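You operate a simulated robot arm through the tools that you are given. There is no shell and no other tool. Be economical: measure what you need, move in short steps, check, and stop when the job is done.

Carry out the task below with a simulated robot arm. There is one attempt and no reset: what you move stays moved.

TASK
Take the oil bottle and leave it on top of the yellow puzzle box.
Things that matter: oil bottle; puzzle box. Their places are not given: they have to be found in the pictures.

It is judged by the outcome, as a careful person would: the job done as asked, and still so three seconds after it is handed in. It fails if anything else is knocked over, pushed out of place, dropped, spilled or broken.

THE ROBOT
A 7-joint arm with a two-finger parallel gripper, fixed in place. Base frame: the origin is at the foot of the arm, x ahead of it, y to its left, z up; the work surface is at about z = 0. Lengths are in mm, angles in degrees, forces in N, time in s.
With the tool pointing down near the work surface it reaches from about 220 to 580 mm from the base axis. Its first joint turns from -66.0 to 66.0 degrees. Payload 2.5 kg.
Tool frame: the origin (TCP) lies between the finger pads and is the grasp point; the fingertips stand 23 mm ahead of it; z points along the fingers, y is the line along which they close. The gripper opens to 94 mm. The fingers are 38 mm wide and 10 mm thick; the gripper's body (54 by 96 mm) begins 39 mm behind the TCP.
Orientation is told as [roll, pitch, yaw] about the base's x, y, z axes, in that order, counted from this pose: with the fingers straight down and closing along the base's y, the tool's x points along the base's -x, its y along +y and its z along -z.

THE INTERFACE
- The arm moves only by the tool apply_moves. Its argument "rows" is a list of rows, each a list of 3 entries, a list of its own where there are three numbers: the shift along the tool's x, y, z in mm, then the turn, a rotation vector about the tool's x, y, z in degrees, then the closure, from 0 (fully open) to 1 (shut). In form: [[[x, y, z], [rx, ry, rz], claw], ...]. A call has 1 to 10 rows; each row shifts and turns the commanded pose from where the row before left it, along the tool's axes as they then stand. A row lasts 0.2 s, in which the tool goes at most 50 mm and 8.6 degrees; a call with a longer step from one row to the next is refused whole, and so is a gripper value outside its range. A pose out of reach is approached as far as the arm can. The call stops where the force on the tool passes 40 N (or 10 N more than at its start, if that is more) or the arm is blocked; 0.2 s more then pass. The fingers move at their own pace (about 108 mm/s each) and stop on an object; they squeeze with about 27 N. The grip force told is the motor's: it shows also when the fingers shut on nothing. Time passes only in rows, and 0.2 s behind the last, so rows that do not move let the fingers close. It gives the time, the measured TCP pose, the force on the tool (base axes), the opening and the grip force at its end, in the units of the frame above (readings bear some noise).
- Cameras (640 x 400 px; columns grow to the right, rows downward): "scene" is fixed at [111.3, -403.3, 541.2]; the picture's right is [0.88, -0.47, 0.00], its down [-0.28, -0.53, -0.80] and it looks along [0.38, 0.71, -0.60] (base axes); focal length 312 px, centre (320, 200). "wrist" rides on the gripper at [-39, 0, -44] in the tool frame; the picture's right is [0.00, -1.00, 0.00], its down [0.97, 0.00, -0.24] and it looks along [0.24, 0.00, 0.97] (tool axes); focal length 218 px, centre (320, 200).
- capture(camera): a new picture of that camera. No time passes.
- measure_at(camera, pixels): for up to 12 pixels [column, row] of the newest picture of that camera ("zoom" is the newest enlarged one), the place [x, y, z] in the base frame of the surface seen there, good to about 3 mm. No time passes.
- close_up(camera, box): a new picture of the part [left, top, right, bottom] of that camera's present view, enlarged. No time passes.
- sign_off(): hands the job in; it is judged then, once.

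Work in short steps. Measure before you move; look again where a grasp or a placing could have gone wrong, and mend it. You have 60 turns and 16 pictures in all, the two below and enlarged ones among them. Open the gripper and draw the arm clear of the work before you hand the job in, unless the task says otherwise; then end with one line.

The tools are called after "Request:" by a JSON object that holds its "method" and its "body". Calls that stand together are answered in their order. apply_moves: Moves the arm, as the interface text tells. Its arguments: {"type":"object","properties":{"rows":{"type":"array","items":{"type":"array"}}},"required":["rows"]} The other tools are called the same way: capture (camera) takes a picture; measure_at (camera, pixels) gives the place of the surface under pixels of a picture; close_up (camera, box) takes an enlarged picture of a part of a camera's view; sign_off () hands the job in.

At the start:

```text
time_s: 0.0
position: [330.4, 52.4, 333.5]
orientation: [0.0, -0.1, 0.0]
force: [-0.3, -1.0, 0.0]
finger_gap: 93.9
grip_force: 0.1
```

scene: 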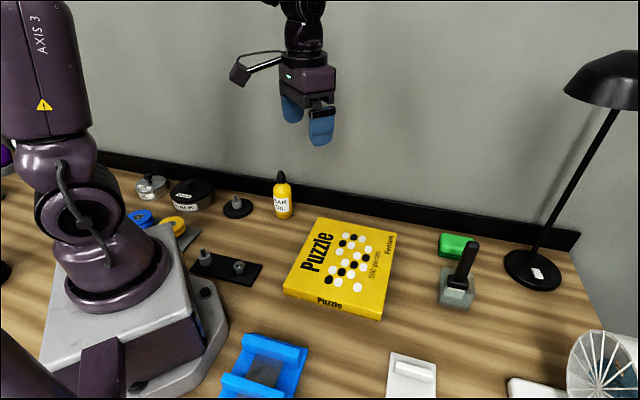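
wrist: 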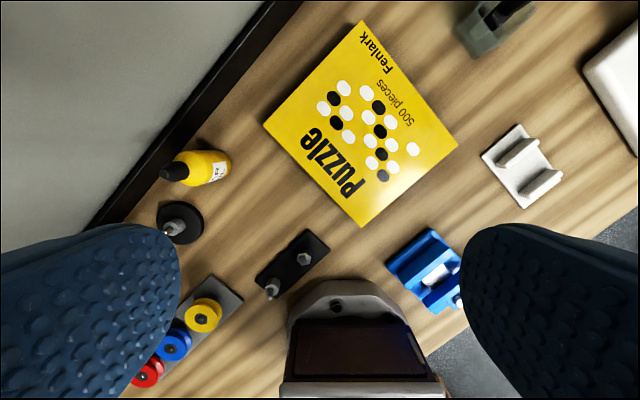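

The oil bottle is at about scene (282,197), the yellow box at (340,265). I measure both and enlarge the bottle.

Request:
{"method": "close_up", "body": {"camera": "scene", "box": [200, 150, 400, 275]}}

Request:
{"method": "measure_at", "body": {"camera": "scene", "pixels": [[281, 173], [282, 184], [282, 195], [274, 205], [292, 205], [284, 217], [318, 219], [396, 237], [380, 314], [285, 286], [340, 265], [238, 200]]}}

Request:
{"method": "measure_at", "body": {"camera": "wrist", "pixels": [[175, 172], [210, 168], [228, 168], [362, 24], [266, 124], [362, 224], [455, 144], [362, 120], [180, 222], [150, 160]]}}

```text
3.20 times, centred on (300, 212) of scene
```

zoom: 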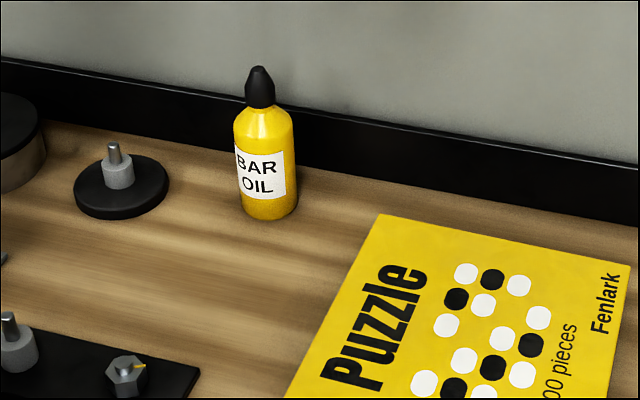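

```text
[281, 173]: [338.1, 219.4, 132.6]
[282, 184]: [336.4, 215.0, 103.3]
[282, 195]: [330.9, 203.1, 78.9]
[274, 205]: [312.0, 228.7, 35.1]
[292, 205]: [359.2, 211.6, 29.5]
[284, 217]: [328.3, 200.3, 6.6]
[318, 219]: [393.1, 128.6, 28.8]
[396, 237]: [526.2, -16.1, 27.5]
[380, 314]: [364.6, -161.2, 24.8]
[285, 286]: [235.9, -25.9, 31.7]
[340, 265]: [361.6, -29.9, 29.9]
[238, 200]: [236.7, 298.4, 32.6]
```

```text
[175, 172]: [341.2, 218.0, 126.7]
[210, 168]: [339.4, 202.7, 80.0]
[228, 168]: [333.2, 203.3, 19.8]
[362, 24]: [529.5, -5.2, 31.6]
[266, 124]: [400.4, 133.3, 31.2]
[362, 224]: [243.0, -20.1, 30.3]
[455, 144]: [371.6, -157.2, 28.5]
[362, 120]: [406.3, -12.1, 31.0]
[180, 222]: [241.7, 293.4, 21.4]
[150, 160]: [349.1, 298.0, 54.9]
```

The bottle stands near (338,224), about 50 mm wide and 135 mm tall, and the box top is at z≈30, centred near (386,-12). I measure the bottle's shoulder and cap in the zoom, and how far away the wall is.

Request:
{"method": "measure_at", "body": {"camera": "zoom", "pixels": [[258, 68], [260, 90], [262, 106], [263, 120], [263, 135], [265, 150], [238, 160], [292, 160], [266, 215], [300, 130], [300, 90], [268, 180]]}}

Request:
{"method": "measure_at", "body": {"camera": "scene", "pixels": [[290, 182], [292, 190], [250, 181], [330, 190], [300, 150]]}}

```text
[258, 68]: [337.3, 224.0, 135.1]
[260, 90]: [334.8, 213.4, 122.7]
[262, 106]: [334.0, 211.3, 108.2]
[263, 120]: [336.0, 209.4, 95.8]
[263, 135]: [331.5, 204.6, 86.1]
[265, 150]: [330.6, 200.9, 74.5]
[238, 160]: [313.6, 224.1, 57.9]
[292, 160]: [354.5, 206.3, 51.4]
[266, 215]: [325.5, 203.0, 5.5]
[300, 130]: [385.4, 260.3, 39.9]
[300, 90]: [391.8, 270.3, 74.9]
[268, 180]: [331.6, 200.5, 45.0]
```

```text
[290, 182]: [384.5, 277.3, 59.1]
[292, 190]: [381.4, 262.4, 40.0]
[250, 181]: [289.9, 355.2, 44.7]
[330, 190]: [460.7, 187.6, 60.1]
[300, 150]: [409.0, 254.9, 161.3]
```

The bottle's axis is near (339,223), with the body full width up to z≈80 and the cap top at 135. The wall skirting is about 60 mm away. I'll grasp along the wall with a 45° tilt, so the palm clears the cap. First I turn the tool here, up high.

Request:
{"method": "apply_moves", "body": {"rows": [[[0, 0, 0], [0, 0, 7.5], 0.25], [[0, 0, 0], [0, 0, 7.5], 0.25], [[0, 0, 0], [0, 0, 7.5], 0.25], [[0, 0, 0], [0, 0, 7.5], 0.25], [[0, 0, 0], [0, 0, 7.5], 0.25], [[0, 0, 0], [0, 0, 7.5], 0.25], [[0, 0, 0], [0, 7.5, 0], 0.25], [[0, 0, 0], [0, 7.5, 0], 0.25], [[0, 0, 0], [0, 7.5, 0], 0.25], [[0, 0, 0], [0, 7.5, 0], 0.25]]}}

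Request:
{"method": "apply_moves", "body": {"rows": [[[0, 0, 0], [0, 7.5, 0], 0.25], [[0, 0, 0], [0, 7.5, 0], 0.25], [[0, 0, 0], [0, 0, 0], 0.25]]}}

```text
time_s: 2.2
position: [331.6, 52.8, 333.1]
orientation: [0.0, 30.2, -45.0]
force: [-0.5, 0.4, -0.3]
finger_gap: 70.4
grip_force: 0.0
```

```text
time_s: 3.0
position: [330.5, 51.7, 334.0]
orientation: [-0.1, 45.2, -45.1]
force: [-0.4, 1.0, -0.3]
finger_gap: 70.4
grip_force: 0.1
```

The orientation is reached. Next I move to a standoff 120 mm behind the bottle along the tool axis.

Request:
{"method": "apply_moves", "body": {"rows": [[[-16.6, 21.15, 23.7], [0, 0, 0], 0.25], [[-16.6, 21.15, 23.7], [0, 0, 0], 0.25], [[-16.6, 21.15, 23.7], [0, 0, 0], 0.25], [[-16.6, 21.15, 23.7], [0, 0, 0], 0.25], [[-16.6, 21.15, 23.7], [0, 0, 0], 0.25], [[-16.6, 21.15, 23.7], [0, 0, 0], 0.25], [[0, 0, 0], [0, 0, 0], 0.25]]}}

Request:
{"method": "capture", "body": {"camera": "scene"}}

Request:
{"method": "capture", "body": {"camera": "wrist"}}

```text
time_s: 4.6
position: [398.6, 165.4, 162.6]
orientation: [0.0, 45.1, -45.0]
force: [0.3, -0.5, -0.1]
finger_gap: 70.2
grip_force: 0.0
```

```text
12 pictures are left
```

scene: 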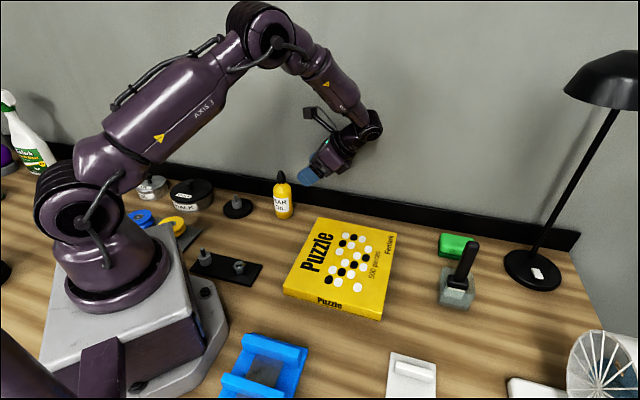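

```text
11 pictures are left
```

wrist: 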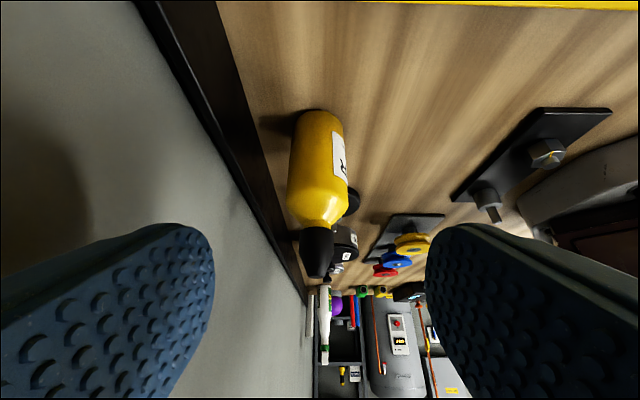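

The bottle is centred between the fingers (col ≈319). I advance 115 mm along the tool axis, still open.

Request:
{"method": "apply_moves", "body": {"rows": [[[0, 0, 25], [0, 0, 0], 0.25], [[0, 0, 25], [0, 0, 0], 0.25], [[0, 0, 25], [0, 0, 0], 0.25], [[0, 0, 15], [0, 0, 0], 0.25], [[0, 0, 15], [0, 0, 0], 0.25], [[0, 0, 12], [0, 0, 0], 0.25], [[0, 0, 0], [0, 0, 0], 0.25]]}}

Request:
{"method": "close_up", "body": {"camera": "scene", "box": [200, 110, 400, 235]}}

Request:
{"method": "capture", "body": {"camera": "wrist"}}

```text
time_s: 6.2
position: [339.1, 222.3, 79.9]
orientation: [0.0, 45.0, -45.1]
force: [1.0, 0.6, 0.0]
finger_gap: 70.5
grip_force: 0.0
```

```text
3.20 times, centred on (300, 172) of scene
```

zoom: 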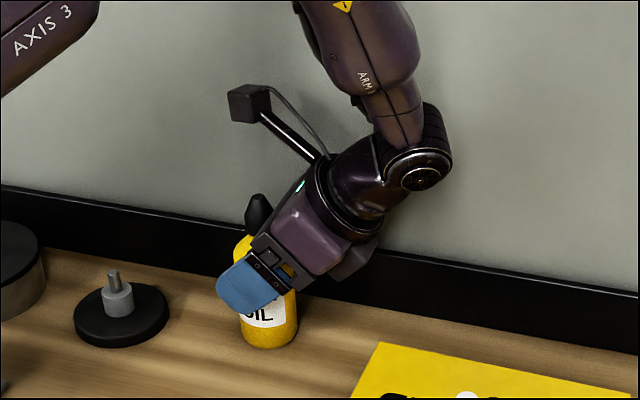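

```text
9 pictures are left
```

wrist: 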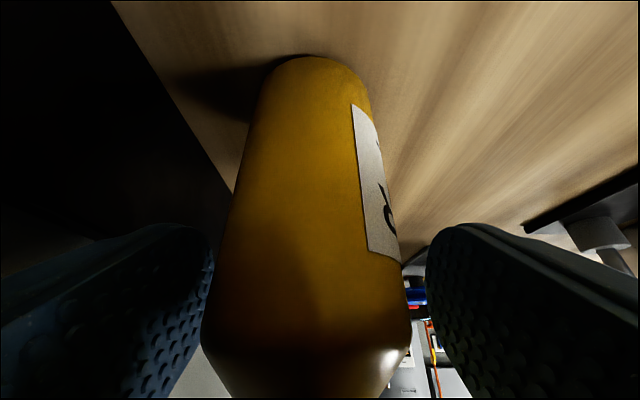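

The bottle is between the fingers, about 3 mm toward +y of the tool. I centre on it, go about 8 mm lower onto the straight body, and close.

Request:
{"method": "apply_moves", "body": {"rows": [[[-5.7, 3, 5.7], [0, 0, 0], 0.25], [[0, 0, 0], [0, 0, 0], 0.25], [[0, 0, 0], [0, 0, 0], 0.45], [[0, 0, 0], [0, 0, 0], 0.6], [[0, 0, 0], [0, 0, 0], 1], [[0, 0, 0], [0, 0, 0], 1], [[0, 0, 0], [0, 0, 0], 1]]}}

```text
time_s: 7.8
position: [341.3, 224.1, 70.8]
orientation: [-0.1, 44.9, -45.0]
force: [0.6, -1.0, 0.4]
finger_gap: 47.1
grip_force: 26.7
```

Gripped at 47 mm. I lift it straight up 100 mm.

Request:
{"method": "apply_moves", "body": {"rows": [[[7.07, 0, -7.07], [0, 0, 0], 1], [[14.14, 0, -14.14], [0, 0, 0], 1], [[14.14, 0, -14.14], [0, 0, 0], 1], [[17.7, 0, -17.7], [0, 0, 0], 1], [[17.7, 0, -17.7], [0, 0, 0], 1], [[0, 0, 0], [0, 0, 0], 1]]}}

Request:
{"method": "capture", "body": {"camera": "scene"}}

```text
time_s: 9.2
position: [341.7, 224.6, 172.8]
orientation: [0.0, 45.0, -45.0]
force: [-0.3, -0.3, -1.2]
finger_gap: 46.7
grip_force: 27.3
```

```text
8 pictures are left
```

scene: 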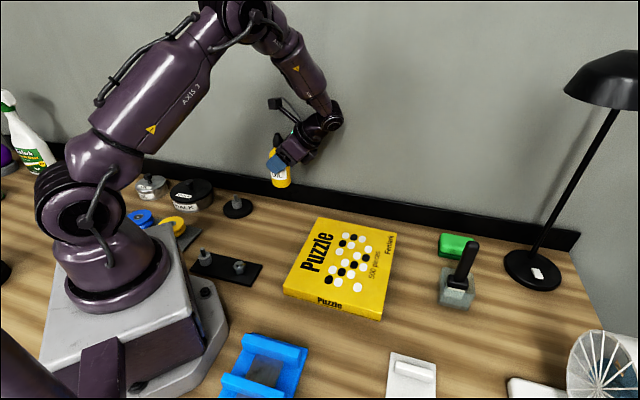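

The bottle is held upright. I carry it level to above the box centre (386,-12).

Request:
{"method": "apply_moves", "body": {"rows": [[[-9, -8.7, -9], [0, 0, 0], 1], [[-17.5, -17, -17.5], [0, 0, 0], 1], [[-17.5, -17, -17.5], [0, 0, 0], 1], [[-17.5, -17, -17.5], [0, 0, 0], 1], [[-17.5, -17, -17.5], [0, 0, 0], 1], [[-17.5, -17, -17.5], [0, 0, 0], 1], [[-17.5, -17, -17.5], [0, 0, 0], 1], [[-17.5, -17, -17.5], [0, 0, 0], 1], [[-9, -8.3, -9], [0, 0, 0], 1], [[0, 0, 0], [0, 0, 0], 1]]}}

Request:
{"method": "capture", "body": {"camera": "scene"}}

```text
time_s: 11.4
position: [385.8, -12.7, 171.9]
orientation: [0.1, 45.0, -44.9]
force: [0.4, -0.4, -1.4]
finger_gap: 47.0
grip_force: 27.2
```

```text
7 pictures are left
```

scene: 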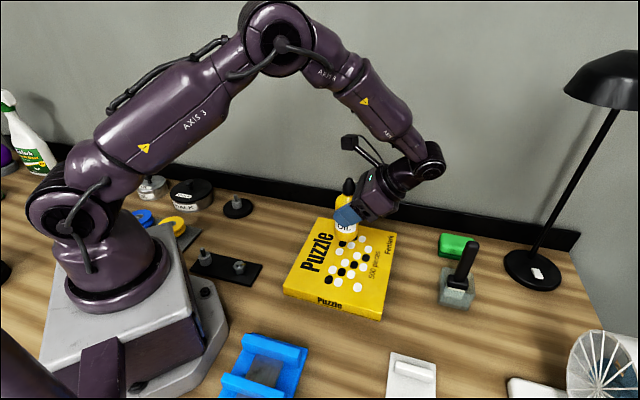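

The bottle is over the box. Contact is expected at TCP z≈101, so I lower 64 mm first.

Request:
{"method": "apply_moves", "body": {"rows": [[[-11, 0, 11], [0, 0, 0], 1], [[-11, 0, 11], [0, 0, 0], 1], [[-11, 0, 11], [0, 0, 0], 1], [[-7, 0, 7], [0, 0, 0], 1], [[-5.2, 0, 5.2], [0, 0, 0], 1], [[0, 0, 0], [0, 0, 0], 1]]}}

Request:
{"method": "close_up", "body": {"camera": "scene", "box": [270, 165, 430, 265]}}

```text
time_s: 12.8
position: [386.3, -12.3, 106.3]
orientation: [0.0, 45.0, -45.1]
force: [0.2, 0.9, -0.6]
finger_gap: 47.0
grip_force: 26.9
```

```text
4.00 times, centred on (350, 215) of scene
```

zoom: 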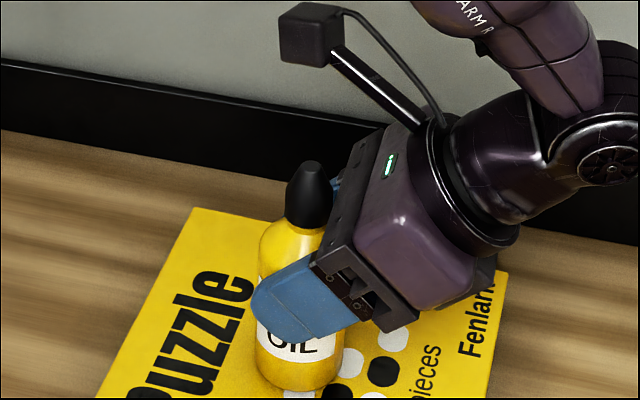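

It is just above the box, upright. I lower it in 1 mm steps and watch the force.

Request:
{"method": "apply_moves", "body": {"rows": [[[-0.7, 0, 0.7], [0, 0, 0], 1], [[-0.7, 0, 0.7], [0, 0, 0], 1], [[-0.7, 0, 0.7], [0, 0, 0], 1], [[-0.7, 0, 0.7], [0, 0, 0], 1], [[0, 0, 0], [0, 0, 0], 1]]}}

```text
time_s: 14.0
position: [387.4, -11.1, 103.6]
orientation: [0.0, 45.0, -45.0]
force: [-0.6, 0.5, -1.2]
finger_gap: 46.8
grip_force: 27.1
```

Request:
{"method": "apply_moves", "body": {"rows": [[[-0.5, 0, 0.5], [0, 0, 0], 1], [[0, 0, 0], [0, 0, 0], 1]]}}

Request:
{"method": "apply_moves", "body": {"rows": [[[-0.5, 0, 0.5], [0, 0, 0], 1], [[0, 0, 0], [0, 0, 0], 1]]}}

Request:
{"method": "apply_moves", "body": {"rows": [[[-0.5, 0, 0.5], [0, 0, 0], 1], [[0, 0, 0], [0, 0, 0], 1]]}}

```text
time_s: 14.6
position: [387.0, -12.6, 103.2]
orientation: [0.0, 45.0, -45.0]
force: [1.1, -0.7, -1.8]
finger_gap: 47.1
grip_force: 27.2
```

```text
time_s: 15.2
position: [386.1, -11.8, 101.9]
orientation: [0.0, 45.1, -44.9]
force: [0.2, -0.4, -1.2]
finger_gap: 47.1
grip_force: 27.2
```

```text
time_s: 15.8
position: [386.2, -12.2, 102.3]
orientation: [0.0, 45.1, -45.1]
force: [-1.8, 0.5, 4.9]
finger_gap: 47.1
grip_force: 27.0
```

Vertical force has risen to +4.9 N, so the bottle is on the box. I open and let it settle before withdrawing.

Request:
{"method": "apply_moves", "body": {"rows": [[[0, 0, 0], [0, 0, 0], 0.45], [[0, 0, 0], [0, 0, 0], 0.35], [[0, 0, 0], [0, 0, 0], 0.2], [[0, 0, 0], [0, 0, 0], 0.2], [[0, 0, 0], [0, 0, 0], 0.2]]}}

Request:
{"method": "capture", "body": {"camera": "wrist"}}

```text
time_s: 17.0
position: [385.9, -12.7, 101.6]
orientation: [0.0, 45.0, -45.0]
force: [0.0, 0.1, 0.0]
finger_gap: 75.3
grip_force: 0.1
```

```text
5 pictures are left
```

wrist: 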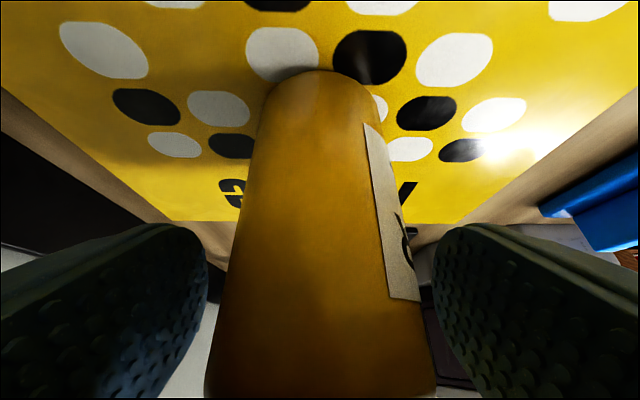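

The bottle stands free with clearance on both sides. I back out along the tool axis.

Request:
{"method": "apply_moves", "body": {"rows": [[[0, 0, -10], [0, 0, 0], 0.2], [[0, 0, -20], [0, 0, 0], 0.2], [[0, 0, -30], [0, 0, 0], 0.2], [[0, 0, -30], [0, 0, 0], 0.2], [[0, 0, -30], [0, 0, 0], 0.2], [[7, 0, -37], [0, 0, 0], 0.2], [[25, 0, -25], [0, 0, 0], 0.0], [[25, 0, -25], [0, 0, 0], 0.0], [[0, 0, 0], [0, 0, 0], 0.0]]}}

Request:
{"method": "capture", "body": {"camera": "scene"}}

```text
time_s: 19.0
position: [461.0, -86.5, 276.3]
orientation: [-0.1, 44.9, -45.0]
force: [-0.6, -0.7, -0.5]
finger_gap: 93.8
grip_force: 0.1
out of reach, approached as far as the arm can: row 8
```

```text
4 pictures are left
```

scene: 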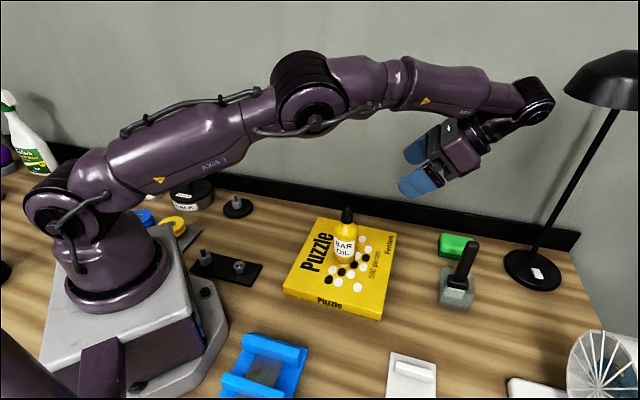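

The bottle stands upright near the middle of the box, nothing else has moved, and the arm is clear with the gripper open. I hand the job in.

Request:
{"method": "sign_off", "body": {}}

```text
The job is handed in.
```

The oil bottle is standing upright on top of the yellow puzzle box, and I've handed the job in.
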